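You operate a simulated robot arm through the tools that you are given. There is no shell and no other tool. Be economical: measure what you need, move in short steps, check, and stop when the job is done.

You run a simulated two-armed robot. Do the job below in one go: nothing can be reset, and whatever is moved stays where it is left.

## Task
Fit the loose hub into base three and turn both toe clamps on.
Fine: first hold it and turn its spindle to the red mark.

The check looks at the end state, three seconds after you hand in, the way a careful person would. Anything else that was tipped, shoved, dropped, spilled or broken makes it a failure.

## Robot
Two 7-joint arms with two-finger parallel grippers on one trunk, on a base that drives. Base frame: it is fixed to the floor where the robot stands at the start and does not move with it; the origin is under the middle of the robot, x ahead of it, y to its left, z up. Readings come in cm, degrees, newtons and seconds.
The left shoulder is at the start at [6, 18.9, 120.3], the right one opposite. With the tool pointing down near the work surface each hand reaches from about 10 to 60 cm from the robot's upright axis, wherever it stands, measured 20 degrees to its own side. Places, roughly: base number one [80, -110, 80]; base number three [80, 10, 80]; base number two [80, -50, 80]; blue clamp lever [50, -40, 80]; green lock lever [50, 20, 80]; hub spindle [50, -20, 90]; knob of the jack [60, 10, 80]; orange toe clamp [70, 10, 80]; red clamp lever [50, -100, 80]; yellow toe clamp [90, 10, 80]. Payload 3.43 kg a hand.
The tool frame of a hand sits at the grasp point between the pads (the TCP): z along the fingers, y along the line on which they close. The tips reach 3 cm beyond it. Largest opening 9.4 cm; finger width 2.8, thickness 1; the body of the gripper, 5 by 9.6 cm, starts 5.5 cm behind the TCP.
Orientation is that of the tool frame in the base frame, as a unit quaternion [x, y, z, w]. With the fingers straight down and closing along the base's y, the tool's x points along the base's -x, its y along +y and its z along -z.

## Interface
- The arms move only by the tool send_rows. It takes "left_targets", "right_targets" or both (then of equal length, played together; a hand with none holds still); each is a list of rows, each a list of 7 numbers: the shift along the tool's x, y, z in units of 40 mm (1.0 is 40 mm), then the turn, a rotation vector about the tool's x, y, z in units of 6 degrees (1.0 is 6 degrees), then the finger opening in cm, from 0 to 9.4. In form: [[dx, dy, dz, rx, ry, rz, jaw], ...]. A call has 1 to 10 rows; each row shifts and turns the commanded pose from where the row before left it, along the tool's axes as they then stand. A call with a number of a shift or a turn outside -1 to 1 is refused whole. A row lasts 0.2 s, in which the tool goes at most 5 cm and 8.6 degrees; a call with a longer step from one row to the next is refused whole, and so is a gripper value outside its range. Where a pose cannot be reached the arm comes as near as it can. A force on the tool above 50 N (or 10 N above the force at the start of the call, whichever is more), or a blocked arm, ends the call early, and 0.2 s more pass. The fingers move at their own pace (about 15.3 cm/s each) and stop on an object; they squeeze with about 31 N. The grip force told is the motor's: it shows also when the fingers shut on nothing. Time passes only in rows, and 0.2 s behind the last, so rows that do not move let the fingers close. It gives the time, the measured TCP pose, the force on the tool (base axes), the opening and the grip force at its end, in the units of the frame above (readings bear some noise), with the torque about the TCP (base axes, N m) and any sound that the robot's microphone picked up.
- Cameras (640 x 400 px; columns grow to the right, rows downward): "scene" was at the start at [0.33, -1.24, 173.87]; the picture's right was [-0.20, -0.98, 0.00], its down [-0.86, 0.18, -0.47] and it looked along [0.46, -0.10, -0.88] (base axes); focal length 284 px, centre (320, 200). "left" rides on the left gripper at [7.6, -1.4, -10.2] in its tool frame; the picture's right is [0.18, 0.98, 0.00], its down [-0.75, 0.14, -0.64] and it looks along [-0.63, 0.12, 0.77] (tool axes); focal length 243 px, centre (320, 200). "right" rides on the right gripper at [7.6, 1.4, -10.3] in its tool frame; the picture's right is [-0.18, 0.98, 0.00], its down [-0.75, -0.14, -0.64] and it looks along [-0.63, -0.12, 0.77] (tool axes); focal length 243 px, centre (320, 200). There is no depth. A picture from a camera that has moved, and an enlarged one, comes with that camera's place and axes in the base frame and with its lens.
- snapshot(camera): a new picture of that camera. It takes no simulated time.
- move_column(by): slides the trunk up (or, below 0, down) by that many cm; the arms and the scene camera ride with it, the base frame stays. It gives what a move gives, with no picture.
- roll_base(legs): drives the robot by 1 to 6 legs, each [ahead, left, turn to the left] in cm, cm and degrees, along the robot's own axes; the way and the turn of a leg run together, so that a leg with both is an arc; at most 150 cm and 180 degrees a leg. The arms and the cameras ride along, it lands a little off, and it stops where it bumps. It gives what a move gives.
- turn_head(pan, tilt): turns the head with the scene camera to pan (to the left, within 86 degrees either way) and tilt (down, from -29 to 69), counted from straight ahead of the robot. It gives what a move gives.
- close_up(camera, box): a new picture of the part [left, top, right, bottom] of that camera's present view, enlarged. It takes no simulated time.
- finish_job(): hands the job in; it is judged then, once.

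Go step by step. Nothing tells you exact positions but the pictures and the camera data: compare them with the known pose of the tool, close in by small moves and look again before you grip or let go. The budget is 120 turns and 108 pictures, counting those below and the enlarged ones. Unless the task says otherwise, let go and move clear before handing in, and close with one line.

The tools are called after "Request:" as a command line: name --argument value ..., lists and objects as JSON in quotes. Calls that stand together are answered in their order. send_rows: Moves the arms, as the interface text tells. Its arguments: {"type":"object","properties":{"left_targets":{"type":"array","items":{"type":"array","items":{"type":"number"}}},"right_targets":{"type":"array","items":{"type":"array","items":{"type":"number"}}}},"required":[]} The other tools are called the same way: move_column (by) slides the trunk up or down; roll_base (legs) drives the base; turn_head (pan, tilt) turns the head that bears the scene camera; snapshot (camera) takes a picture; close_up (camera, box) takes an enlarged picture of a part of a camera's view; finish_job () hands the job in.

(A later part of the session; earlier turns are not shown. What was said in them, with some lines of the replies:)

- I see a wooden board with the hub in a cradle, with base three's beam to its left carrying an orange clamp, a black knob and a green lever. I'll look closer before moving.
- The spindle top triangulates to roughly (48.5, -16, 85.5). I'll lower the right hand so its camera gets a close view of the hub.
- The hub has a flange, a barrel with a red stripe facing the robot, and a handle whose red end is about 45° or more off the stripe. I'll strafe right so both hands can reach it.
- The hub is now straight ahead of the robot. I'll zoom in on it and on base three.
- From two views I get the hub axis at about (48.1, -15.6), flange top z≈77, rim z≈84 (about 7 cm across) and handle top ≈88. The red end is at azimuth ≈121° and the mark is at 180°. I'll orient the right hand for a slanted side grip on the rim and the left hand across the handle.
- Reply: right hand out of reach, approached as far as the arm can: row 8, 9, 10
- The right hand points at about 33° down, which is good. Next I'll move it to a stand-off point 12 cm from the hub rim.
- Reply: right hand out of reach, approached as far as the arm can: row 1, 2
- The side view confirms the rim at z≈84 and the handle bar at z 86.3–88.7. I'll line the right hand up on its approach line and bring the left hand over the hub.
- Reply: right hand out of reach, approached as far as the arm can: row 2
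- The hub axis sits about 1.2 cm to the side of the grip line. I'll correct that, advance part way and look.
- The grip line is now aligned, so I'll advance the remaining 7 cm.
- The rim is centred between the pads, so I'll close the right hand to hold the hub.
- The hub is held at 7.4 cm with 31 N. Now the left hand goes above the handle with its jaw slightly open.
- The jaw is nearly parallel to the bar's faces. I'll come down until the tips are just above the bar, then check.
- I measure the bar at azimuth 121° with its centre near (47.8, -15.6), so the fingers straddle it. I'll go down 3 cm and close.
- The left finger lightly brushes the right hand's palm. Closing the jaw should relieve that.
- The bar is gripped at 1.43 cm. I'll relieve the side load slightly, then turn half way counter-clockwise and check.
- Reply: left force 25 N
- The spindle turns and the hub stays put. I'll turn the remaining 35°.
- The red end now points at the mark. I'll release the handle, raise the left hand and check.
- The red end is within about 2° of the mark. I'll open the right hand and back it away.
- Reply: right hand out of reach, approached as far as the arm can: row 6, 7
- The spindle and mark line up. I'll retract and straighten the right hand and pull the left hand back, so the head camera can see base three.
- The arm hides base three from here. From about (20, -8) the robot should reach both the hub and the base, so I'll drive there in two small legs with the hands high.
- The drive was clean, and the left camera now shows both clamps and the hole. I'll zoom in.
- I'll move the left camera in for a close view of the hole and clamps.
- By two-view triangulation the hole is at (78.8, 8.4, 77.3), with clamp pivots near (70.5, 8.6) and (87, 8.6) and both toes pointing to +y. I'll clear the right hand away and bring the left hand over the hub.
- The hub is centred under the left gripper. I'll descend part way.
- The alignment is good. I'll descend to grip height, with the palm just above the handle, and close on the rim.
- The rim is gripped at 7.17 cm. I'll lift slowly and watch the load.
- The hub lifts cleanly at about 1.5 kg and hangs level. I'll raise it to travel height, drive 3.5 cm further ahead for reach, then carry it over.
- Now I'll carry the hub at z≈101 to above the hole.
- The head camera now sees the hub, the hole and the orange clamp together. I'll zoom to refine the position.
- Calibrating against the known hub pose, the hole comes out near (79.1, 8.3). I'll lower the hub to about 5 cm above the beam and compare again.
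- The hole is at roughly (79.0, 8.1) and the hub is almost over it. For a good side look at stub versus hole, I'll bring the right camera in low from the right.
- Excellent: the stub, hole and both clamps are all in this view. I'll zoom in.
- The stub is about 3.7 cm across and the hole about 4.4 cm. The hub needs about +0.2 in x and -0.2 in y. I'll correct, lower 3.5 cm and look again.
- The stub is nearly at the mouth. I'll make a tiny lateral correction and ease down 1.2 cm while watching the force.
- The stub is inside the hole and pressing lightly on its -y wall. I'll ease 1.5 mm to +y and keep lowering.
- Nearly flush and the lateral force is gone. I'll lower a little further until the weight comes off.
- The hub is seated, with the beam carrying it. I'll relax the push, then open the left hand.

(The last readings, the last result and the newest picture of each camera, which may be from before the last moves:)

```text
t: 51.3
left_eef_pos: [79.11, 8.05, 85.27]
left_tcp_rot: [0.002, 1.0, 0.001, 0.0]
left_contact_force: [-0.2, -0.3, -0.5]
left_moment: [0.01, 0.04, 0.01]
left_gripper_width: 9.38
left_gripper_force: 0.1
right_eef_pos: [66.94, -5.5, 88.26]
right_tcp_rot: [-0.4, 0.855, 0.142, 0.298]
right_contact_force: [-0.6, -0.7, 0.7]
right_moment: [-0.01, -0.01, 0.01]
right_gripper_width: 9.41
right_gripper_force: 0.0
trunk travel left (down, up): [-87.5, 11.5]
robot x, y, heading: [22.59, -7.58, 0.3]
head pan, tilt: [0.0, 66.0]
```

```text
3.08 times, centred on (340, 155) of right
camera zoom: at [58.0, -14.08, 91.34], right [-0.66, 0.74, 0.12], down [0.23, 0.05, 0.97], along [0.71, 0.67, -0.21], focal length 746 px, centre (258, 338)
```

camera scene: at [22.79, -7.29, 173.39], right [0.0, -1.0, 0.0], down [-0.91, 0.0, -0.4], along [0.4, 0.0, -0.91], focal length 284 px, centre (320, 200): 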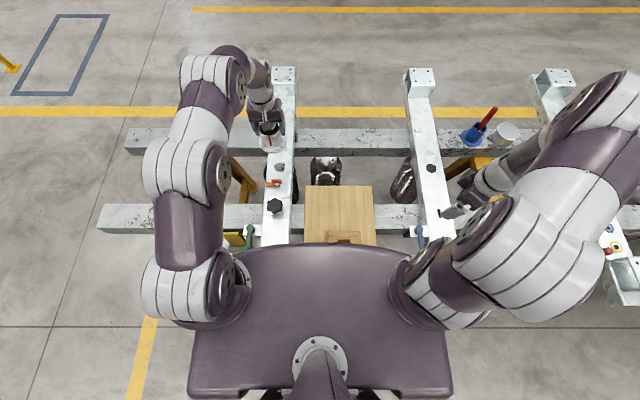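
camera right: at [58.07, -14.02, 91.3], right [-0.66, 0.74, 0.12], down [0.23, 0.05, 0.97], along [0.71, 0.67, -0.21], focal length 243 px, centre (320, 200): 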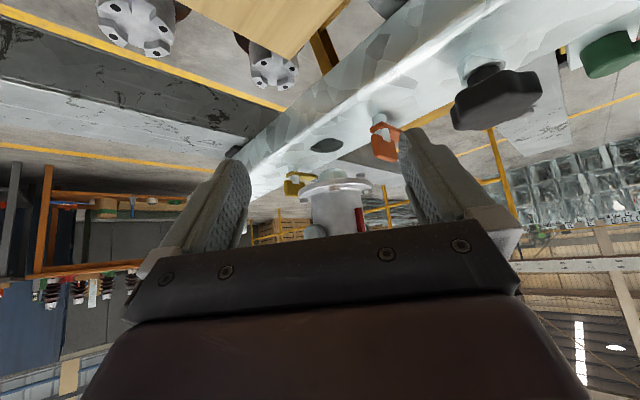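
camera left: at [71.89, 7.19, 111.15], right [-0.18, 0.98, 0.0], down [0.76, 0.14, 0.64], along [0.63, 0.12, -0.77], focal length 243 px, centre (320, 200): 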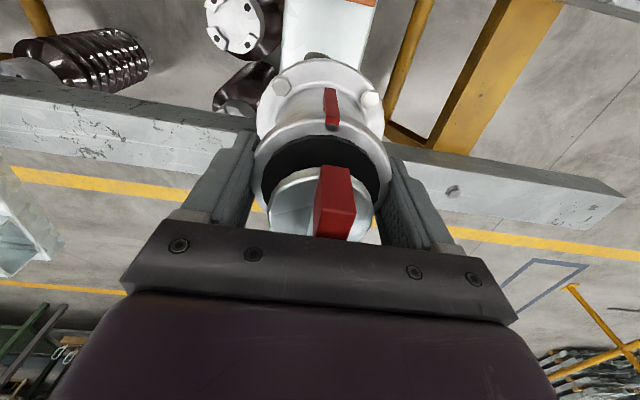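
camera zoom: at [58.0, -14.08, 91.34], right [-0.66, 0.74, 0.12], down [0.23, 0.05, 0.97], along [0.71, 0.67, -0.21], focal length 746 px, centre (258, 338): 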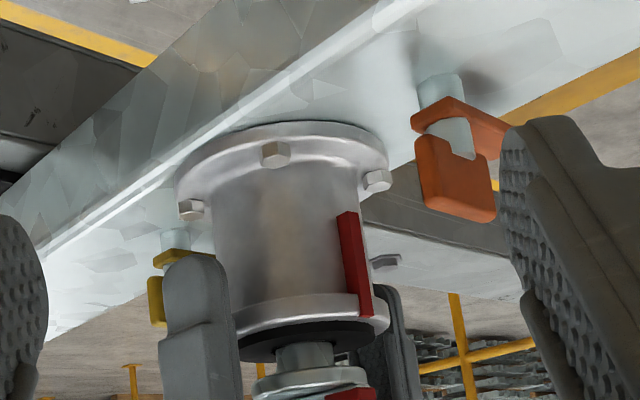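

The hub is seated and released. I'll raise the left hand clear and back the right off a little, then start yawing the left hand for the orange clamp.

Request:
send_rows --left_targets '[[0, 0, -0.5, 0, 0, 0, 9.4], [0, 0, -1, 0, 0, 0, 9.4], [0, 0, -1, 0, 0, 0, 9.4], [0, 0, -1, 0, 0, 0, 9.4], [0.3, 0, 0, 0, 0, -1, 6], [0.3, 0, 0, 0, 0, -1, 6], [0, 0, 0, 0, 0, -1, 6], [0, 0, 0, 0, 0, -1, 6], [0, 0, 0, 0, 0, -1, 6], [0, 0, 0, 0, 0, -1, 6]]' --right_targets '[[0, 0, 0, 0, 0, 0, 9.4], [0, 0, -0.5, 0, 0, 0, 9.4], [0, 0, -0.5, 0, 0, 0, 9.4], [0, 0, 0, 0, 0, 0, 9.4], [0, 0, 0, 0, 0, 0, 9.4], [0, 0, 0, 0, 0, 0, 9.4], [0, 0, 0, 0, 0, 0, 9.4], [0, 0, 0, 0, 0, 0, 9.4], [0, 0, 0, 0, 0, 0, 9.4], [0, 0, 0, 0, 0, 0, 9.4]]'

Request:
send_rows --left_targets '[[0, 0, 0, 0, 0, -1, 6], [0, 0, 0, 0, 0, -1, 6], [0, 0, 0, 0, 0, -1, 6], [0, 0, 0, 0, 0, -1, 6], [0, 0, 0, 0, 0, -1, 6], [0, 0, 0, 0, 0, -1, 6], [0, 0, 0, 0, 0, -1, 6], [0, 0, 0, 0, 0, -1, 6], [0, 0, 0, 0, 0, -1, 6], [0, 0, 0, 0, 0, 0, 6]]'

Request:
snapshot --camera "left"

Request:
snapshot --camera "scene"

```text
t: 53.5
left_eef_pos: [76.69, 7.98, 99.4]
left_tcp_rot: [-0.309, 0.951, 0.0, 0.0]
left_contact_force: [0.0, 1.2, 0.8]
left_moment: [-0.03, 0.01, 0.01]
left_gripper_width: 5.99
left_gripper_force: 0.1
right_eef_pos: [65.45, -7.36, 91.37]
right_tcp_rot: [-0.399, 0.856, 0.141, 0.298]
right_contact_force: [0.0, -0.8, -0.3]
right_moment: [0.0, 0.0, 0.06]
right_gripper_width: 9.41
right_gripper_force: 0.0
trunk travel left (down, up): [-87.5, 11.5]
robot x, y, heading: [22.29, -7.65, 0.3]
head pan, tilt: [0.0, 66.0]
```

```text
t: 55.7
left_eef_pos: [76.64, 8.01, 99.37]
left_tcp_rot: [-0.707, 0.707, 0.0, 0.001]
left_contact_force: [0.6, 0.3, -0.4]
left_moment: [-0.02, -0.01, 0.0]
left_gripper_width: 6.0
left_gripper_force: 0.1
right_eef_pos: [65.45, -7.29, 91.39]
right_tcp_rot: [-0.4, 0.855, 0.142, 0.299]
right_contact_force: [-0.1, -1.3, 1.0]
right_moment: [0.0, 0.01, 0.02]
right_gripper_width: 9.38
right_gripper_force: 0.0
trunk travel left (down, up): [-87.5, 11.5]
robot x, y, heading: [22.57, -7.36, -0.2]
head pan, tilt: [0.0, 66.0]
```

```text
41 pictures are left
camera left: at [78.07, 0.43, 109.62], right [-0.98, -0.18, 0.0], down [-0.14, 0.75, 0.64], along [-0.12, 0.63, -0.77], focal length 243 px, centre (320, 200)
```

left: 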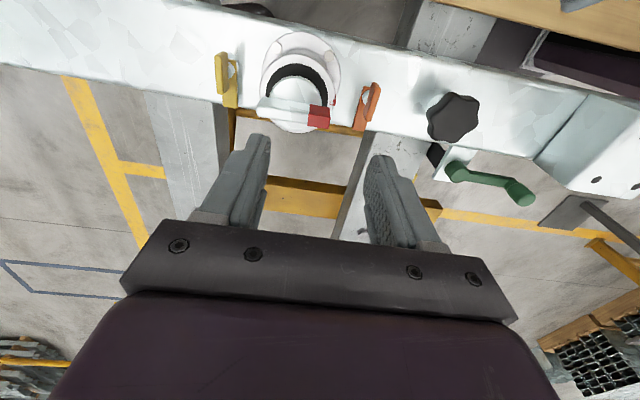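

```text
40 pictures are left
camera scene: at [22.44, -7.47, 173.4], right [0.0, -1.0, 0.0], down [-0.91, 0.0, -0.41], along [0.41, 0.0, -0.91], focal length 284 px, centre (320, 200)
```

scene: 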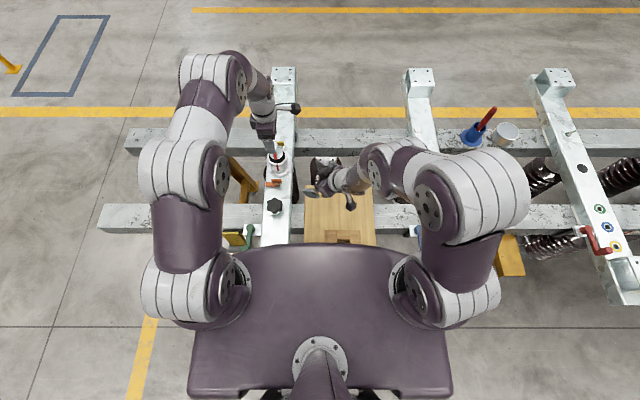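

The left camera now sees the hub between both clamps. I'll zoom in for their shape.

Request:
close_up --camera "left" --box '[200, 20, 400, 145]'

```text
3.20 times, centred on (300, 82) of left
camera zoom: at [78.07, 0.43, 109.62], right [-0.98, -0.18, 0.0], down [-0.14, 0.75, 0.64], along [-0.12, 0.63, -0.77], focal length 776 px, centre (384, 576)
```

zoom: 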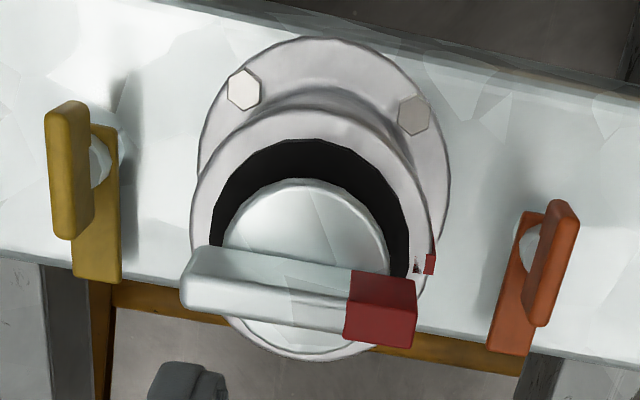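

The orange clamp is a low leaf with an upright fin centred over its pin at about (70.6, 8.2), fin top z≈83.3. I'll back the right hand off further and bring the left hand above the fin, closing along x.

Request:
send_rows --right_targets '[[0, 0, -0.9, 0, 0, 0, 9.4], [0, 0, -0.9, 0, 0, 0, 9.4], [0, 0, -0.9, 0, 0, 0, 9.4], [0, 0, 0, 0, 0, 0, 9.4], [0, 0, 0, 0, 0, 0, 9.4]]' --left_targets '[[-0.02, 0.5, 0, 0, 0, 0, 3.4], [-0.03, 0.5, 0, 0, 0, 0, 3.4], [0, 0.51, 0.5, 0, 0, 0, 3.4], [0, 0, 0.8, 0, 0, 0, 3.4], [0, 0, 0.3, 0, 0, 0, 3.4]]'

Request:
close_up --camera "left" --box '[200, 60, 440, 210]'

Request:
close_up --camera "scene" --box '[240, 110, 320, 200]'

```text
t: 56.9
left_eef_pos: [70.66, 8.41, 92.93]
left_tcp_rot: [-0.706, 0.708, 0.0, 0.0]
left_contact_force: [-0.1, -0.8, 0.5]
left_moment: [-0.01, 0.01, -0.02]
left_gripper_width: 3.41
left_gripper_force: 0.0
right_eef_pos: [61.08, -12.6, 99.96]
right_tcp_rot: [-0.4, 0.855, 0.142, 0.298]
right_contact_force: [-0.1, 0.6, -0.1]
right_moment: [0.03, -0.01, 0.0]
right_gripper_width: 9.4
right_gripper_force: 0.1
trunk travel left (down, up): [-87.5, 11.5]
robot x, y, heading: [22.65, -7.46, 0.2]
head pan, tilt: [0.0, 66.0]
```

```text
2.67 times, centred on (320, 135) of left
camera zoom: at [72.04, 0.7, 103.15], right [-0.98, -0.18, 0.0], down [-0.14, 0.75, 0.64], along [-0.12, 0.63, -0.77], focal length 647 px, centre (320, 373)
```

zoom: 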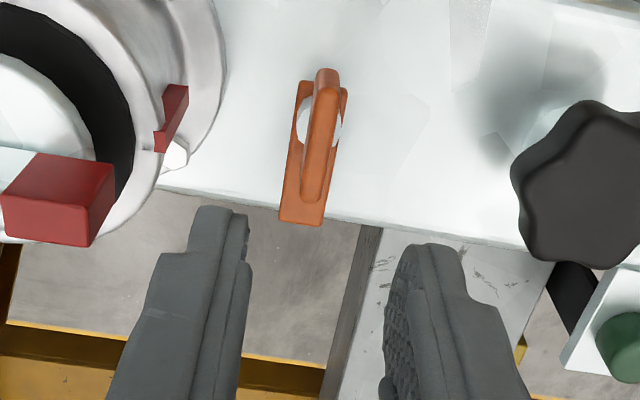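

```text
4.44 times, centred on (280, 155) of scene
camera zoom: at [22.46, -7.47, 173.4], right [0.0, -1.0, 0.0], down [-0.91, 0.0, -0.41], along [0.41, 0.0, -0.91], focal length 1263 px, centre (498, 400)
```

zoom: 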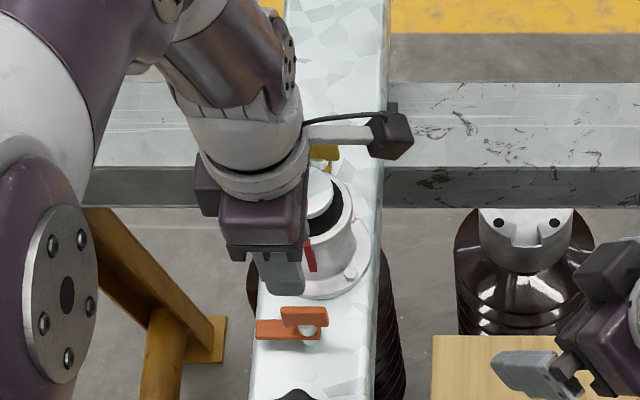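

The fin is centred under the jaw. I'll descend to z≈84.9 so the tips straddle it, then close.

Request:
send_rows --left_targets '[[0.02, 0, 0.8, 0, 0, 0, 3.4], [0, 0, 0.8, 0, 0, 0, 3.4], [0, 0, 0.42, 0, 0, 0, 3.4], [0, 0, 0, 0, 0, 0, 3.4]]'

Request:
close_up --camera "left" --box '[200, 60, 440, 210]'

Request:
close_up --camera "right" --box '[270, 80, 470, 240]'

```text
t: 57.9
left_eef_pos: [70.64, 8.31, 85.05]
left_tcp_rot: [-0.706, 0.708, 0.001, -0.001]
left_contact_force: [0.3, -0.2, 0.5]
left_moment: [0.01, 0.02, -0.01]
left_gripper_width: 3.38
left_gripper_force: 0.1
right_eef_pos: [61.23, -12.51, 99.94]
right_tcp_rot: [-0.4, 0.855, 0.142, 0.298]
right_contact_force: [0.3, -0.4, 0.4]
right_moment: [0.0, -0.04, 0.03]
right_gripper_width: 9.41
right_gripper_force: 0.0
trunk travel left (down, up): [-87.5, 11.5]
robot x, y, heading: [22.21, -7.78, -0.0]
head pan, tilt: [0.0, 66.0]
```

```text
2.67 times, centred on (320, 135) of left
camera zoom: at [72.04, 0.69, 95.16], right [-0.98, -0.18, 0.0], down [-0.14, 0.75, 0.64], along [-0.12, 0.63, -0.77], focal length 647 px, centre (320, 373)
```

zoom: 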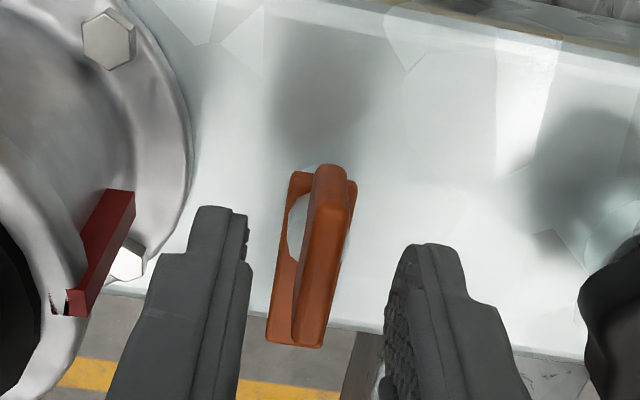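

```text
2.50 times, centred on (370, 160) of right
camera zoom: at [52.19, -21.1, 103.04], right [-0.66, 0.74, 0.12], down [0.23, 0.05, 0.97], along [0.71, 0.67, -0.21], focal length 606 px, centre (195, 300)
```

zoom: 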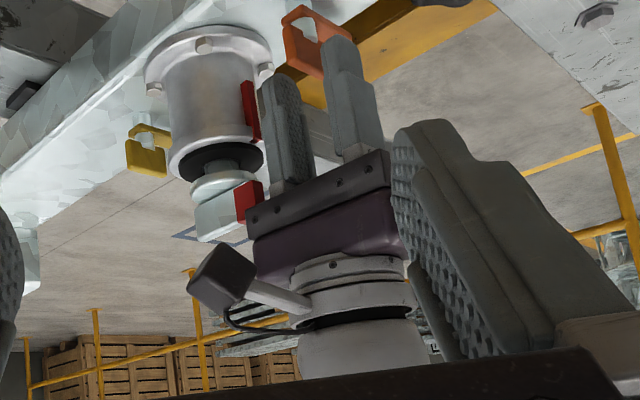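

Request:
send_rows --left_targets '[[0, 0, 0, 0, 0, 0, 2], [0, 0, 0, 0, 0, 0, 1], [0, 0, 0, 0, 0, 0, 0.3], [0, 0, 0, 0, 0, 0, 0.3]]'

Request:
close_up --camera "left" --box '[200, 60, 440, 210]'

```text
t: 58.9
left_eef_pos: [70.7, 8.18, 85.06]
left_tcp_rot: [-0.706, 0.709, 0.0, 0.0]
left_contact_force: [1.2, -0.1, 0.0]
left_moment: [-0.12, -0.09, -0.01]
left_gripper_width: 0.77
left_gripper_force: 42.6
right_eef_pos: [61.16, -12.43, 99.97]
right_tcp_rot: [-0.4, 0.855, 0.142, 0.299]
right_contact_force: [-0.6, -0.4, 0.0]
right_moment: [0.03, 0.01, 0.0]
right_gripper_width: 9.39
right_gripper_force: 0.1
trunk travel left (down, up): [-87.5, 11.5]
robot x, y, heading: [22.53, -7.41, -0.1]
head pan, tilt: [0.0, 66.0]
```

```text
2.67 times, centred on (320, 135) of left
camera zoom: at [72.05, 0.68, 95.19], right [-0.98, -0.18, 0.0], down [-0.14, 0.75, 0.64], along [-0.12, 0.63, -0.77], focal length 647 px, centre (320, 373)
```

zoom: 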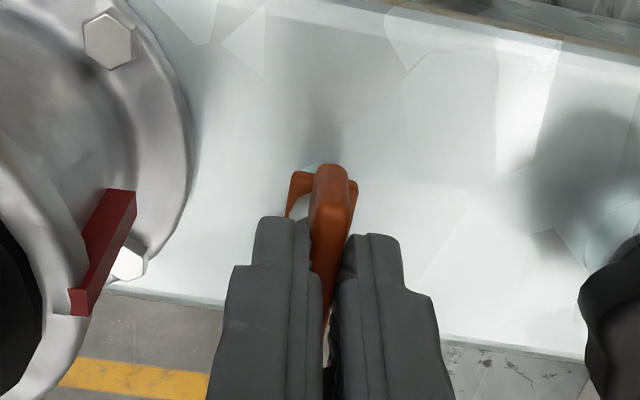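

The fin is gripped at 0.77 cm. I'll turn clockwise towards the hub, about 42° first.

Request:
send_rows --left_targets '[[0, 0, 0, 0, 0, 0.7, 0.2], [0, 0, 0, 0, 0, 0.9, 0.2], [0, 0, 0, 0, 0, 0.9, 0.2], [0, 0, 0, 0, 0, 0.9, 0.2], [0, 0, 0, 0, 0, 0.9, 0.2], [0, 0, 0, 0, 0, 0.9, 0.2], [0, 0, 0, 0, 0, 0.9, 0.2], [0, 0, 0, 0, 0, 0.9, 0.2], [0, 0, 0, 0, 0, 0, 0.2]]'

Request:
close_up --camera "left" --box '[200, 60, 440, 210]'

```text
t: 60.9
left_eef_pos: [70.62, 8.26, 85.04]
left_tcp_rot: [-0.404, 0.915, 0.0, 0.0]
left_contact_force: [1.9, 11.9, 5.9]
left_moment: [0.55, -0.29, -0.01]
left_gripper_width: 0.79
left_gripper_force: 41.4
right_eef_pos: [61.12, -12.39, 99.93]
right_tcp_rot: [-0.4, 0.855, 0.141, 0.298]
right_contact_force: [-0.5, 0.4, 0.0]
right_moment: [0.02, -0.03, 0.03]
right_gripper_width: 9.39
right_gripper_force: 0.1
trunk travel left (down, up): [-87.5, 11.5]
robot x, y, heading: [22.38, -7.64, 0.2]
head pan, tilt: [0.0, 66.0]
```

```text
2.67 times, centred on (320, 135) of left
camera zoom: at [66.51, 1.75, 95.2], right [-0.85, 0.53, 0.0], down [0.4, 0.65, 0.64], along [0.34, 0.55, -0.77], focal length 647 px, centre (320, 373)
```

zoom: 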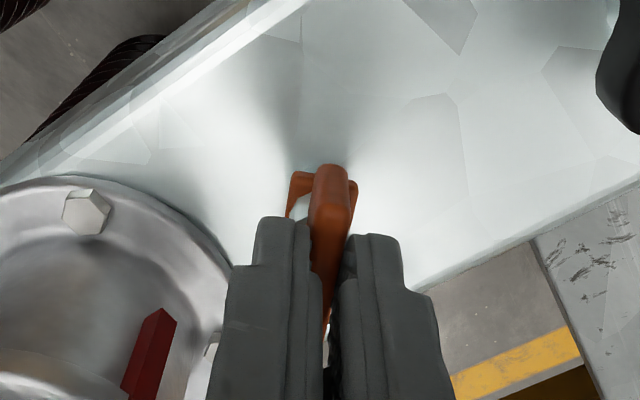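

It turns well. I'll give a slight relief shift, then turn the remaining 48°.

Request:
send_rows --left_targets '[[-0.018, 0.017, 0, 0, 0, 0.8, 0.2], [0, 0, 0, 0, 0, 0.9, 0.2], [0, 0, 0, 0, 0, 0.9, 0.2], [0, 0, 0, 0, 0, 0.9, 0.2], [0, 0, 0, 0, 0, 0.9, 0.2], [0, 0, 0, 0, 0, 0.9, 0.2], [0, 0, 0, 0, 0, 0.9, 0.2], [0, 0, 0, 0, 0, 0.9, 0.2], [0, 0, 0, 0, 0, 0.85, 0.2], [0, 0, 0, 0, 0, 0, 0.2]]'

Request:
close_up --camera "left" --box '[200, 60, 440, 210]'

Request:
close_up --camera "scene" --box '[240, 110, 320, 200]'

```text
t: 63.1
left_eef_pos: [70.65, 8.39, 84.93]
left_tcp_rot: [0.0, 1.0, 0.0, 0.0]
left_contact_force: [5.7, 13.5, 6.6]
left_moment: [0.43, -1.41, 0.0]
left_gripper_width: 0.78
left_gripper_force: 41.7
right_eef_pos: [61.16, -12.45, 99.84]
right_tcp_rot: [-0.4, 0.855, 0.142, 0.298]
right_contact_force: [0.3, -0.9, -1.1]
right_moment: [0.0, -0.02, -0.02]
right_gripper_width: 9.4
right_gripper_force: 0.0
trunk travel left (down, up): [-87.5, 11.5]
robot x, y, heading: [22.25, -7.27, 0.1]
head pan, tilt: [0.0, 66.0]
```

```text
2.67 times, centred on (320, 135) of left
camera zoom: at [62.92, 7.0, 95.19], right [-0.18, 0.98, 0.0], down [0.75, 0.14, 0.64], along [0.63, 0.12, -0.77], focal length 647 px, centre (320, 373)
```

zoom: 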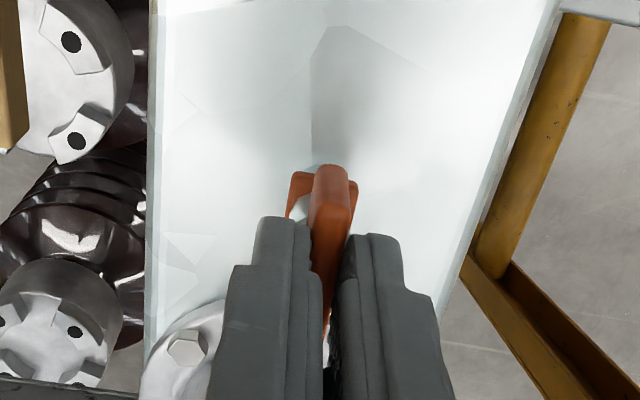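

```text
4.44 times, centred on (280, 155) of scene
camera zoom: at [22.43, -7.22, 173.39], right [0.0, -1.0, 0.0], down [-0.91, 0.0, -0.41], along [0.41, 0.0, -0.91], focal length 1263 px, centre (498, 400)
```

zoom: 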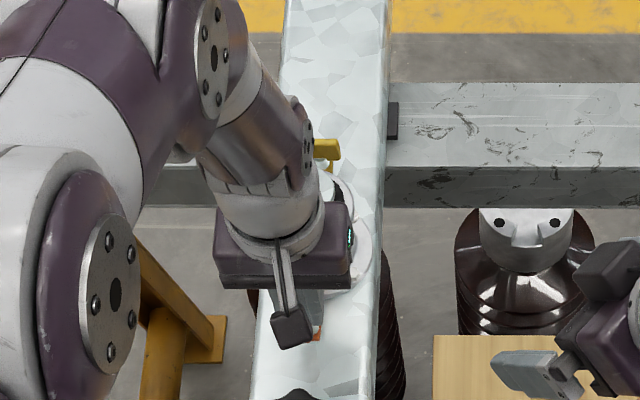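

The orange leaf should now point at the hub. I'll release, rise and look.

Request:
send_rows --left_targets '[[0, 0, 0, 0, 0, 0, 1.8], [0, 0, 0, 0, 0, 0, 2.6], [0, 0, -0.5, 0, 0, 0, 2.6], [0, 0, -1, 0, 0, 0, 2.6], [0, 0, -1, 0, 0, 0, 2.6], [0, 0, -1, 0, 0, 0, 2.6], [0.6, 0, 0, 0, 0, 0, 2.6], [0, 0, 0, 0, 0, 0, 2.6]]'

Request:
close_up --camera "left" --box '[220, 60, 420, 230]'

Request:
close_up --camera "scene" --box '[240, 110, 320, 200]'

```text
t: 64.9
left_eef_pos: [68.1, 8.1, 98.87]
left_tcp_rot: [-0.001, 1.0, 0.0, -0.002]
left_contact_force: [-0.5, -0.3, 0.5]
left_moment: [0.03, 0.01, -0.01]
left_gripper_width: 2.61
left_gripper_force: 0.0
right_eef_pos: [61.14, -12.48, 99.99]
right_tcp_rot: [-0.4, 0.855, 0.142, 0.298]
right_contact_force: [-1.1, 0.2, -0.3]
right_moment: [-0.02, -0.03, -0.01]
right_gripper_width: 9.41
right_gripper_force: 0.1
trunk travel left (down, up): [-87.5, 11.5]
robot x, y, heading: [22.5, -7.43, 0.1]
head pan, tilt: [0.0, 66.0]
```

```text
2.35 times, centred on (320, 145) of left
camera zoom: at [60.48, 6.87, 109.04], right [-0.19, 0.98, 0.0], down [0.75, 0.14, 0.64], along [0.63, 0.12, -0.77], focal length 571 px, centre (320, 329)
```

zoom: 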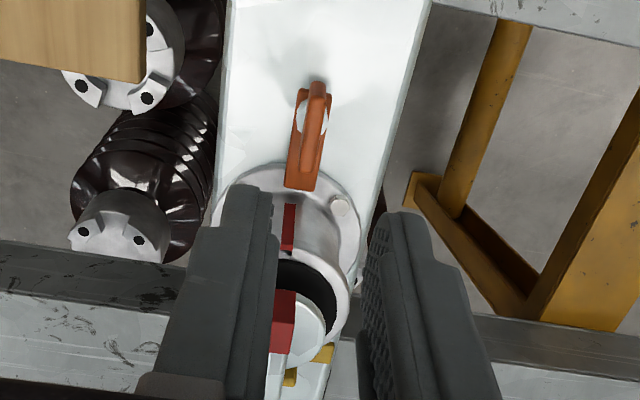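

```text
4.44 times, centred on (280, 155) of scene
camera zoom: at [22.5, -7.45, 173.4], right [0.0, -1.0, 0.0], down [-0.91, 0.0, -0.41], along [0.41, 0.0, -0.91], focal length 1263 px, centre (498, 400)
```

zoom: 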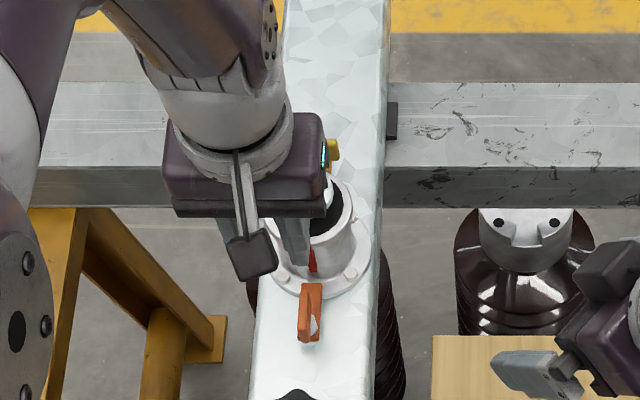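

The orange toe is over the flange. Next is the yellow clamp at about (87.5, 8.2). I'll move the left hand high above it while yawing the other way, and see whether it's in reach.

Request:
send_rows --left_targets '[[-0.9, 0, -0.6, 0, 0, 0, 2.6], [-1, 0, 0, 0, 0, 0, 2.6], [-1, 0, 0, 0, 0, 0, 2.6], [-1, 0, 0, 0, 0, 0, 2.6], [-0.9, 0, 0, 0, 0, 0, 2.6], [0, 0, 0, 0, 0, 1, 2.6], [0, 0, 0, 0, 0, 1, 2.6], [0, 0, 0, 0, 0, 1, 2.6], [0, 0, 0, 0, 0, 1, 2.6], [0, 0, 0, 0, 0, 1, 2.6]]'

Request:
send_rows --left_targets '[[0, 0, 0, 0, 0, 1, 2.6], [0, 0, 0, 0, 0, 1, 2.6], [0, 0, 0, 0, 0, 1, 2.6], [0, 0, 0, 0, 0, 1, 2.6], [0, 0, 0, 0, 0, 1, 2.6], [0, 0, 0, 0, 0, 1, 2.6], [0, 0, 0, 0, 0, 1, 2.6], [0, 0, 0, 0, 0, 1, 2.6], [0, 0, 0, 0, 0, 1, 2.6], [0, 0, 0, 0, 0, 1, 2.6]]'

Request:
snapshot --camera "left"

```text
t: 67.1
left_eef_pos: [84.35, 8.27, 101.42]
left_tcp_rot: [0.259, 0.966, -0.001, -0.001]
left_contact_force: [0.1, -1.1, 0.1]
left_moment: [-0.01, -0.01, 0.02]
left_gripper_width: 2.59
left_gripper_force: 0.0
left hand out of reach, approached as far as the arm can: row 5
right_eef_pos: [61.08, -12.52, 99.87]
right_tcp_rot: [-0.4, 0.855, 0.142, 0.298]
right_contact_force: [0.4, 0.4, 0.0]
right_moment: [-0.03, -0.01, 0.03]
right_gripper_width: 9.4
right_gripper_force: 0.1
trunk travel left (down, up): [-87.5, 11.5]
robot x, y, heading: [22.31, -7.3, 0.2]
head pan, tilt: [0.0, 66.0]
```

```text
t: 69.3
left_eef_pos: [84.36, 8.39, 101.32]
left_tcp_rot: [0.707, 0.707, 0.0, 0.0]
left_contact_force: [-0.6, -0.5, 0.8]
left_moment: [0.01, -0.01, -0.04]
left_gripper_width: 2.58
left_gripper_force: 0.1
right_eef_pos: [61.15, -12.38, 99.93]
right_tcp_rot: [-0.4, 0.855, 0.143, 0.299]
right_contact_force: [-0.7, 0.5, 0.0]
right_moment: [0.01, -0.01, 0.01]
right_gripper_width: 9.39
right_gripper_force: 0.2
trunk travel left (down, up): [-87.5, 11.5]
robot x, y, heading: [22.46, -7.77, 0.1]
head pan, tilt: [0.0, 66.0]
```

```text
28 pictures are left
camera left: at [82.77, 15.99, 111.51], right [0.98, 0.18, 0.0], down [0.14, -0.75, 0.64], along [0.12, -0.63, -0.77], focal length 243 px, centre (320, 200)
```

left: 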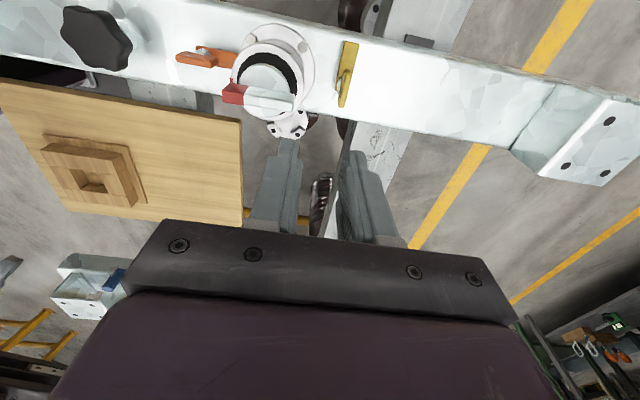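

The hand stops about 3 cm short. Turning the base 20° right in place brings the left shoulder forward without driving nearer the beams, so I'll do that with the hands high.

Request:
roll_base --legs '[[0, 0, -20]]'

```text
t: 70.8
left_eef_pos: [85.92, -13.97, 101.3]
left_tcp_rot: [0.82, 0.573, 0.0, 0.0]
left_contact_force: [-0.1, 0.0, -0.7]
left_moment: [0.0, 0.01, 0.03]
left_gripper_width: 2.59
left_gripper_force: 0.2
right_eef_pos: [56.92, -25.53, 99.86]
right_tcp_rot: [-0.244, 0.912, 0.088, 0.319]
right_contact_force: [-0.9, 1.1, -0.3]
right_moment: [-0.02, -0.02, -0.01]
right_gripper_width: 9.39
right_gripper_force: 0.0
trunk travel left (down, up): [-87.5, 11.5]
robot x, y, heading: [22.49, -7.47, -20.1]
head pan, tilt: [0.0, 66.0]
```

Request:
send_rows --left_targets '[[0, 0, 0, 0, 0, -0.84, 2.6], [0, 0, 0, 0, 0, -0.84, 2.6], [0, 0, 0, 0, 0, -0.84, 2.6], [0, 0, 0, 0, 0, -0.83, 2.6], [0.925, 0.067, 0, 0, 0, 0, 3.4], [0.925, 0.067, 0, 0, 0, 0, 3.4], [0.925, 0.067, 0, 0, 0, 0, 3.4], [0.925, 0.067, 0, 0, 0, 0, 3.4], [0.925, 0.067, 0, 0, 0, 0, 3.4], [0.925, 0.067, 0, 0, 0, 0, 3.4]]'

Request:
close_up --camera "left" --box '[200, 20, 440, 210]'

```text
t: 73.0
left_eef_pos: [87.55, 8.4, 101.3]
left_tcp_rot: [0.707, 0.708, 0.0, 0.0]
left_contact_force: [-0.6, 0.5, -0.9]
left_moment: [0.0, -0.03, 0.01]
left_gripper_width: 3.41
left_gripper_force: 0.0
right_eef_pos: [57.03, -25.42, 99.86]
right_tcp_rot: [-0.244, 0.912, 0.087, 0.319]
right_contact_force: [-0.2, 0.3, 0.4]
right_moment: [-0.01, -0.01, -0.01]
right_gripper_width: 9.41
right_gripper_force: 0.0
trunk travel left (down, up): [-87.5, 11.5]
robot x, y, heading: [22.41, -7.66, -20.1]
head pan, tilt: [0.0, 66.0]
```

```text
2.11 times, centred on (320, 115) of left
camera zoom: at [86.01, 16.21, 111.53], right [0.98, 0.18, 0.0], down [0.14, -0.75, 0.64], along [0.12, -0.63, -0.77], focal length 511 px, centre (320, 379)
```

zoom: 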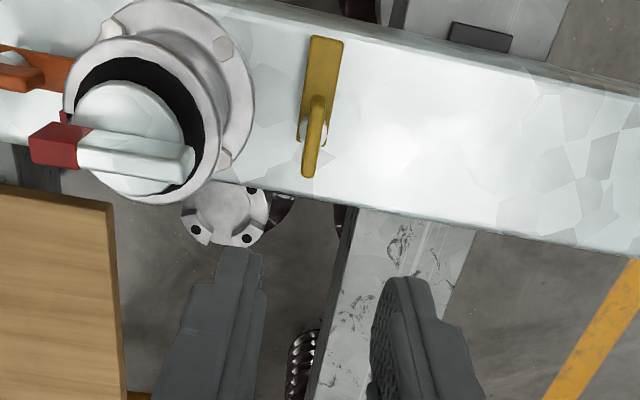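

The yellow fin is at about (87.1, 8.6). I'll shift slightly and descend to just above it.

Request:
send_rows --left_targets '[[0.02, -0.1, 0.7, 0, 0, 0, 3.4], [0, 0, 0.9, 0, 0, 0, 3.4], [0, 0, 0.9, 0, 0, 0, 3.4], [0, 0, 0.7, 0, 0, 0, 3.4], [0, 0, 0, 0, 0, 0, 3.4]]'

Request:
close_up --camera "left" --box '[200, 60, 440, 210]'

```text
t: 74.2
left_eef_pos: [87.13, 8.4, 88.58]
left_tcp_rot: [0.707, 0.707, 0.001, -0.001]
left_contact_force: [0.1, 0.2, -0.7]
left_moment: [-0.01, 0.0, 0.0]
left_gripper_width: 3.41
left_gripper_force: 0.1
right_eef_pos: [57.04, -25.5, 99.91]
right_tcp_rot: [-0.244, 0.912, 0.088, 0.319]
right_contact_force: [0.0, 1.6, -0.3]
right_moment: [-0.05, 0.01, 0.01]
right_gripper_width: 9.43
right_gripper_force: 0.0
trunk travel left (down, up): [-87.5, 11.5]
robot x, y, heading: [22.47, -7.38, -20.1]
head pan, tilt: [0.0, 66.0]
```

```text
2.67 times, centred on (320, 135) of left
camera zoom: at [85.62, 16.06, 98.72], right [0.98, 0.18, 0.0], down [0.14, -0.75, 0.64], along [0.12, -0.63, -0.77], focal length 647 px, centre (320, 373)
```

zoom: 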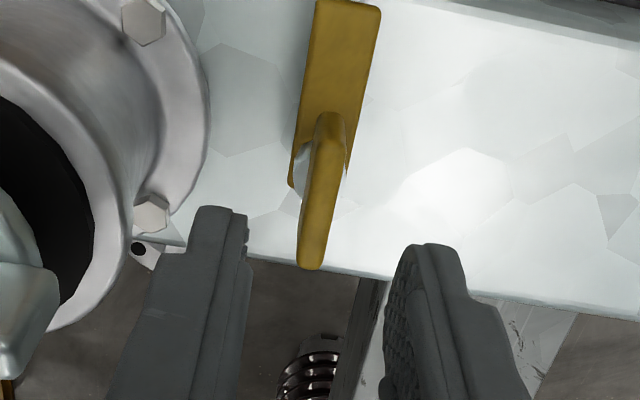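

It's centred. I'll descend the last 3.5 cm and close.

Request:
send_rows --left_targets '[[0, 0, 0.5, 0, 0, 0, 3.4], [0, 0, 0.38, 0, 0, 0, 3.4], [0, 0, 0, 0, 0, 0, 3.4], [0, 0, 0, 0, 0, 0, 2], [0, 0, 0, 0, 0, 0, 1], [0, 0, 0, 0, 0, 0, 0.2], [0, 0, 0, 0, 0, 0, 0.2]]'

Request:
close_up --camera "left" --box '[200, 60, 440, 210]'

```text
t: 75.8
left_eef_pos: [87.13, 8.4, 85.06]
left_tcp_rot: [0.707, 0.707, 0.0, -0.001]
left_contact_force: [-2.9, -0.3, -1.5]
left_moment: [0.0, 0.03, 0.01]
left_gripper_width: 0.77
left_gripper_force: 42.1
right_eef_pos: [57.05, -25.42, 99.91]
right_tcp_rot: [-0.244, 0.912, 0.088, 0.319]
right_contact_force: [0.2, -0.3, 0.5]
right_moment: [-0.01, 0.01, 0.04]
right_gripper_width: 9.4
right_gripper_force: 0.0
trunk travel left (down, up): [-87.5, 11.5]
robot x, y, heading: [22.28, -7.43, -20.2]
head pan, tilt: [0.0, 66.0]
```

```text
2.67 times, centred on (320, 135) of left
camera zoom: at [85.64, 16.09, 95.16], right [0.98, 0.18, 0.0], down [0.14, -0.75, 0.64], along [0.12, -0.63, -0.77], focal length 647 px, centre (320, 373)
```

zoom: 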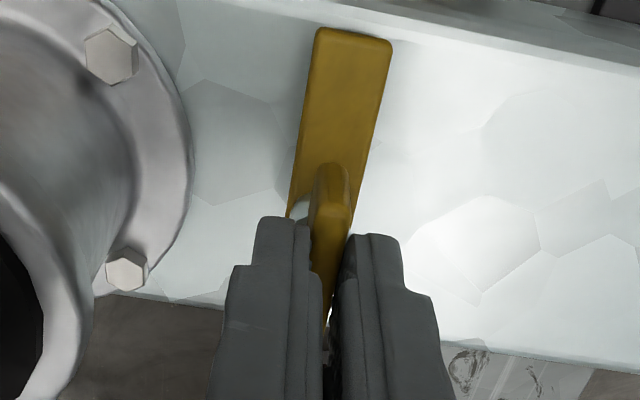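

The yellow fin is gripped. I'll turn counter-clockwise towards the hub.

Request:
send_rows --left_targets '[[0, 0, 0, 0, 0, -0.7, 0.2], [0, 0, 0, 0, 0, -0.9, 0.2], [0, 0, 0, 0, 0, -0.9, 0.2], [0, 0, 0, 0, 0, -0.9, 0.2], [0, 0, 0, 0, 0, -0.9, 0.2], [0, 0, 0, 0, 0, -0.9, 0.2], [0, 0, 0, 0, 0, -0.9, 0.2], [0, 0, 0, 0, 0, -0.9, 0.2], [0, 0, 0, 0, 0, 0, 0.2]]'

Request:
close_up --camera "left" --box '[200, 60, 440, 210]'

```text
t: 77.8
left_eef_pos: [86.96, 8.27, 84.95]
left_tcp_rot: [0.406, 0.914, 0.0, -0.001]
left_contact_force: [-3.3, 4.4, -2.8]
left_moment: [0.21, 0.16, -0.01]
left_gripper_width: 0.81
left_gripper_force: 41.9
right_eef_pos: [57.03, -25.46, 99.96]
right_tcp_rot: [-0.245, 0.911, 0.087, 0.32]
right_contact_force: [-0.5, -0.2, 0.2]
right_moment: [-0.03, -0.02, 0.0]
right_gripper_width: 9.41
right_gripper_force: 0.0
trunk travel left (down, up): [-87.5, 11.5]
robot x, y, heading: [22.74, -7.4, -19.9]
head pan, tilt: [0.0, 66.0]
```

```text
2.67 times, centred on (320, 135) of left
camera zoom: at [80.85, 13.16, 95.16], right [0.61, 0.8, 0.0], down [0.61, -0.46, 0.64], along [0.51, -0.39, -0.77], focal length 647 px, centre (320, 373)
```

zoom: 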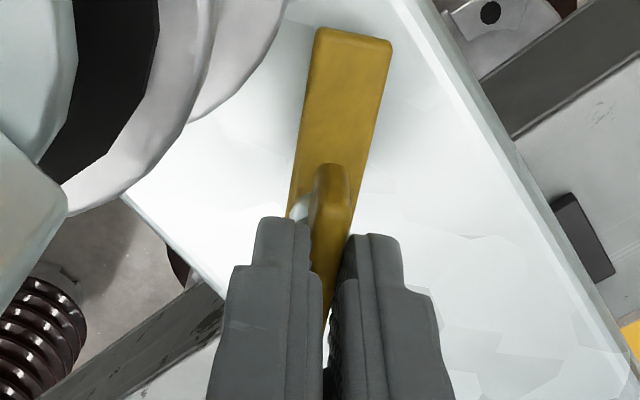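

It's turning freely. I'll finish the turn.

Request:
send_rows --left_targets '[[0, 0, 0, 0, 0, -0.8, 0.2], [0, 0, 0, 0, 0, -0.9, 0.2], [0, 0, 0, 0, 0, -0.9, 0.2], [0, 0, 0, 0, 0, -0.9, 0.2], [0, 0, 0, 0, 0, -0.9, 0.2], [0, 0, 0, 0, 0, -0.9, 0.2], [0, 0, 0, 0, 0, -0.9, 0.2], [0, 0, 0, 0, 0, -0.9, 0.2], [0, 0, 0, 0, 0, -0.88, 0.2], [0, 0, 0, 0, 0, 0, 0.2]]'

Request:
close_up --camera "left" --box '[200, 60, 440, 210]'

```text
t: 80.0
left_eef_pos: [87.02, 8.4, 84.99]
left_tcp_rot: [0.001, 1.0, 0.0, -0.002]
left_contact_force: [-13.0, -2.3, -16.0]
left_moment: [-0.04, -0.58, 0.02]
left_gripper_width: 0.79
left_gripper_force: 41.8
right_eef_pos: [57.02, -25.66, 100.01]
right_tcp_rot: [-0.244, 0.912, 0.087, 0.318]
right_contact_force: [-0.2, 0.3, 0.5]
right_moment: [0.02, -0.01, -0.02]
right_gripper_width: 9.4
right_gripper_force: 0.0
trunk travel left (down, up): [-87.5, 11.5]
robot x, y, heading: [22.59, -7.57, -20.2]
head pan, tilt: [0.0, 66.0]
```

```text
2.67 times, centred on (320, 135) of left
camera zoom: at [79.42, 7.0, 95.19], right [-0.18, 0.98, 0.0], down [0.76, 0.14, 0.64], along [0.63, 0.12, -0.77], focal length 647 px, centre (320, 373)
```

zoom: 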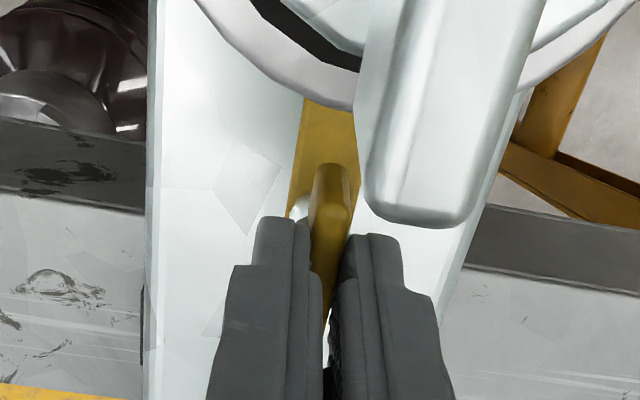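

The leaf is under the rim and on the flange. I'll release, rise and look.

Request:
send_rows --left_targets '[[0, 0, 0, 0, 0, 0, 1.8], [0, 0, 0, 0, 0, 0, 2.6], [0, 0, -0.5, 0, 0, 0, 2.6], [0, 0, -1, 0, 0, 0, 2.6], [0, 0, -1, 0, 0, 0, 2.6], [0, 0, -1, 0, 0, 0, 2.6], [0, 0, 0, 0, 0, 0, 2.6]]'

Request:
close_up --camera "left" --box '[160, 0, 480, 240]'

```text
t: 81.6
left_eef_pos: [87.09, 8.35, 98.78]
left_tcp_rot: [0.0, 1.0, 0.001, -0.001]
left_contact_force: [0.1, -0.5, -0.3]
left_moment: [-0.02, -0.01, -0.03]
left_gripper_width: 2.59
left_gripper_force: 0.1
right_eef_pos: [57.03, -25.61, 99.98]
right_tcp_rot: [-0.243, 0.912, 0.087, 0.318]
right_contact_force: [0.1, 0.4, 0.7]
right_moment: [-0.02, -0.03, 0.02]
right_gripper_width: 9.41
right_gripper_force: 0.1
trunk travel left (down, up): [-87.5, 11.5]
robot x, y, heading: [22.39, -7.64, -20.3]
head pan, tilt: [0.0, 66.0]
```

```text
1.67 times, centred on (320, 120) of left
camera zoom: at [79.4, 7.06, 108.96], right [-0.18, 0.98, 0.0], down [0.75, 0.14, 0.64], along [0.63, 0.12, -0.77], focal length 404 px, centre (320, 333)
```

zoom: 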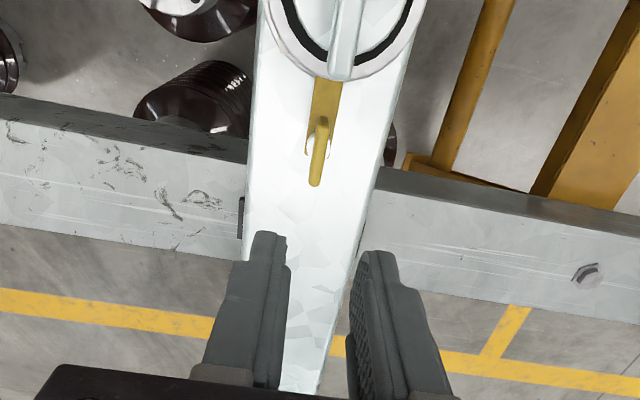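

Both toes are on. I'll withdraw the left hand high and back, then check the whole assembly.

Request:
send_rows --left_targets '[[0, 0, -1, 0, 0, 0, 9.4], [0, 0, -1, 0, 0, 0, 9.4], [0.9, 0, 0, 0, 0, 0, 9.4], [1, 0, 0, 0, 0, 0, 9.4], [1, 0, 0, 0, 0, 0, 9.4], [1, 0.3, 0, 0, 0, 0, 9.4], [1, 0.3, 0, 0, 0, 0, 9.4], [1, 0.3, 0, 0, 0, 0, 9.4], [0, 0, 0, 0, 0, 0, 9.4]]'

Request:
close_up --camera "left" --box '[200, 60, 440, 240]'

Request:
snapshot --camera "scene"

```text
t: 83.6
left_eef_pos: [63.66, 11.99, 107.25]
left_tcp_rot: [0.001, 1.0, 0.001, 0.0]
left_contact_force: [0.4, 0.2, 0.0]
left_moment: [0.0, -0.01, 0.01]
left_gripper_width: 9.39
left_gripper_force: 0.0
right_eef_pos: [57.04, -25.62, 100.02]
right_tcp_rot: [-0.244, 0.912, 0.087, 0.318]
right_contact_force: [0.9, 0.1, -1.1]
right_moment: [-0.02, -0.01, 0.0]
right_gripper_width: 9.39
right_gripper_force: 0.0
trunk travel left (down, up): [-87.5, 11.5]
robot x, y, heading: [22.43, -7.5, -19.9]
head pan, tilt: [0.0, 66.0]
```

```text
2.22 times, centred on (320, 150) of left
camera zoom: at [56.02, 10.6, 117.42], right [-0.18, 0.98, 0.0], down [0.75, 0.14, 0.64], along [0.63, 0.12, -0.77], focal length 539 px, centre (320, 311)
```

zoom: 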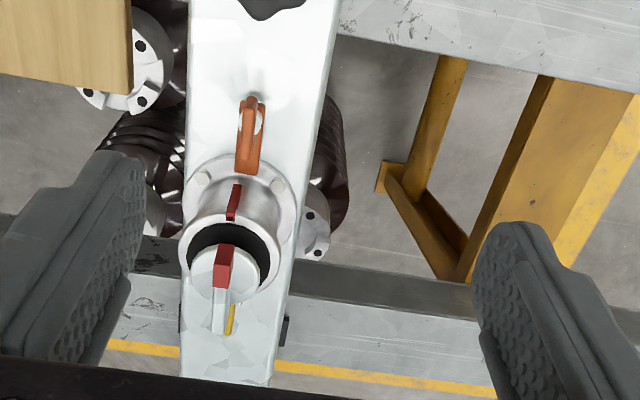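

```text
20 pictures are left
camera scene: at [22.54, -7.46, 173.4], right [-0.34, -0.94, 0.0], down [-0.86, 0.31, -0.41], along [0.38, -0.14, -0.91], focal length 284 px, centre (320, 200)
```

scene: 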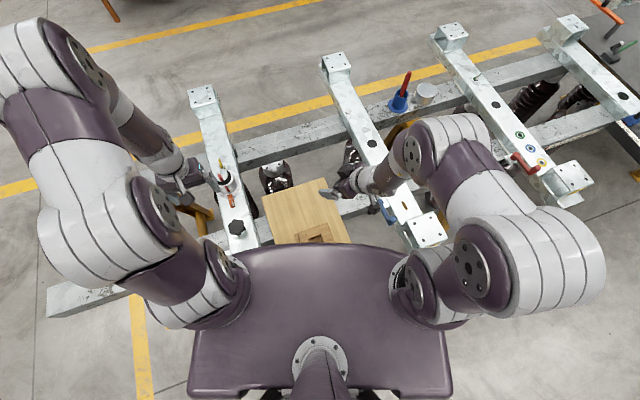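

Request:
close_up --camera "scene" --box '[200, 145, 260, 215]'

Request:
close_up --camera "left" --box '[255, 95, 345, 220]'

```text
5.71 times, centred on (230, 180) of scene
camera zoom: at [22.54, -7.46, 173.4], right [-0.34, -0.94, 0.0], down [-0.86, 0.31, -0.41], along [0.38, -0.14, -0.91], focal length 1624 px, centre (834, 314)
```

zoom: 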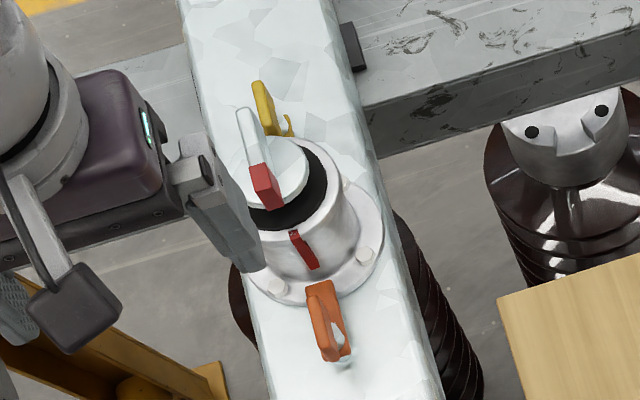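

```text
3.20 times, centred on (300, 158) of left
camera zoom: at [56.02, 10.6, 117.42], right [-0.18, 0.98, 0.0], down [0.75, 0.14, 0.64], along [0.63, 0.12, -0.77], focal length 776 px, centre (384, 336)
```

zoom: 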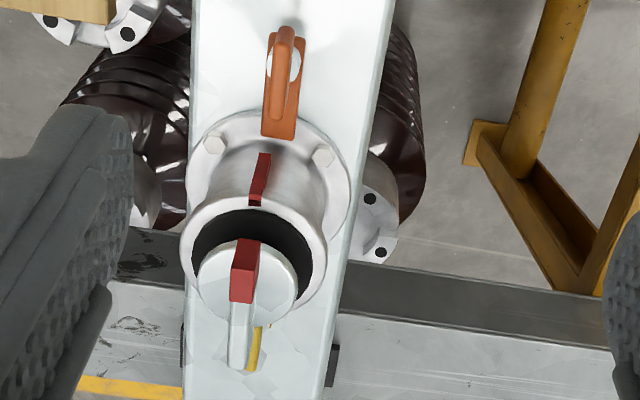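

The hub sits flush in base three, both toes overlap its flange, and the spindle's red end points at the red mark. The hands are clear and nothing else has moved, so I'm handing in.

Request:
finish_job

```text
The job is handed in.
```

The hub is seated in base three with its spindle turned to the red mark (within about 3° by camera), and both toe clamps are turned onto its flange.
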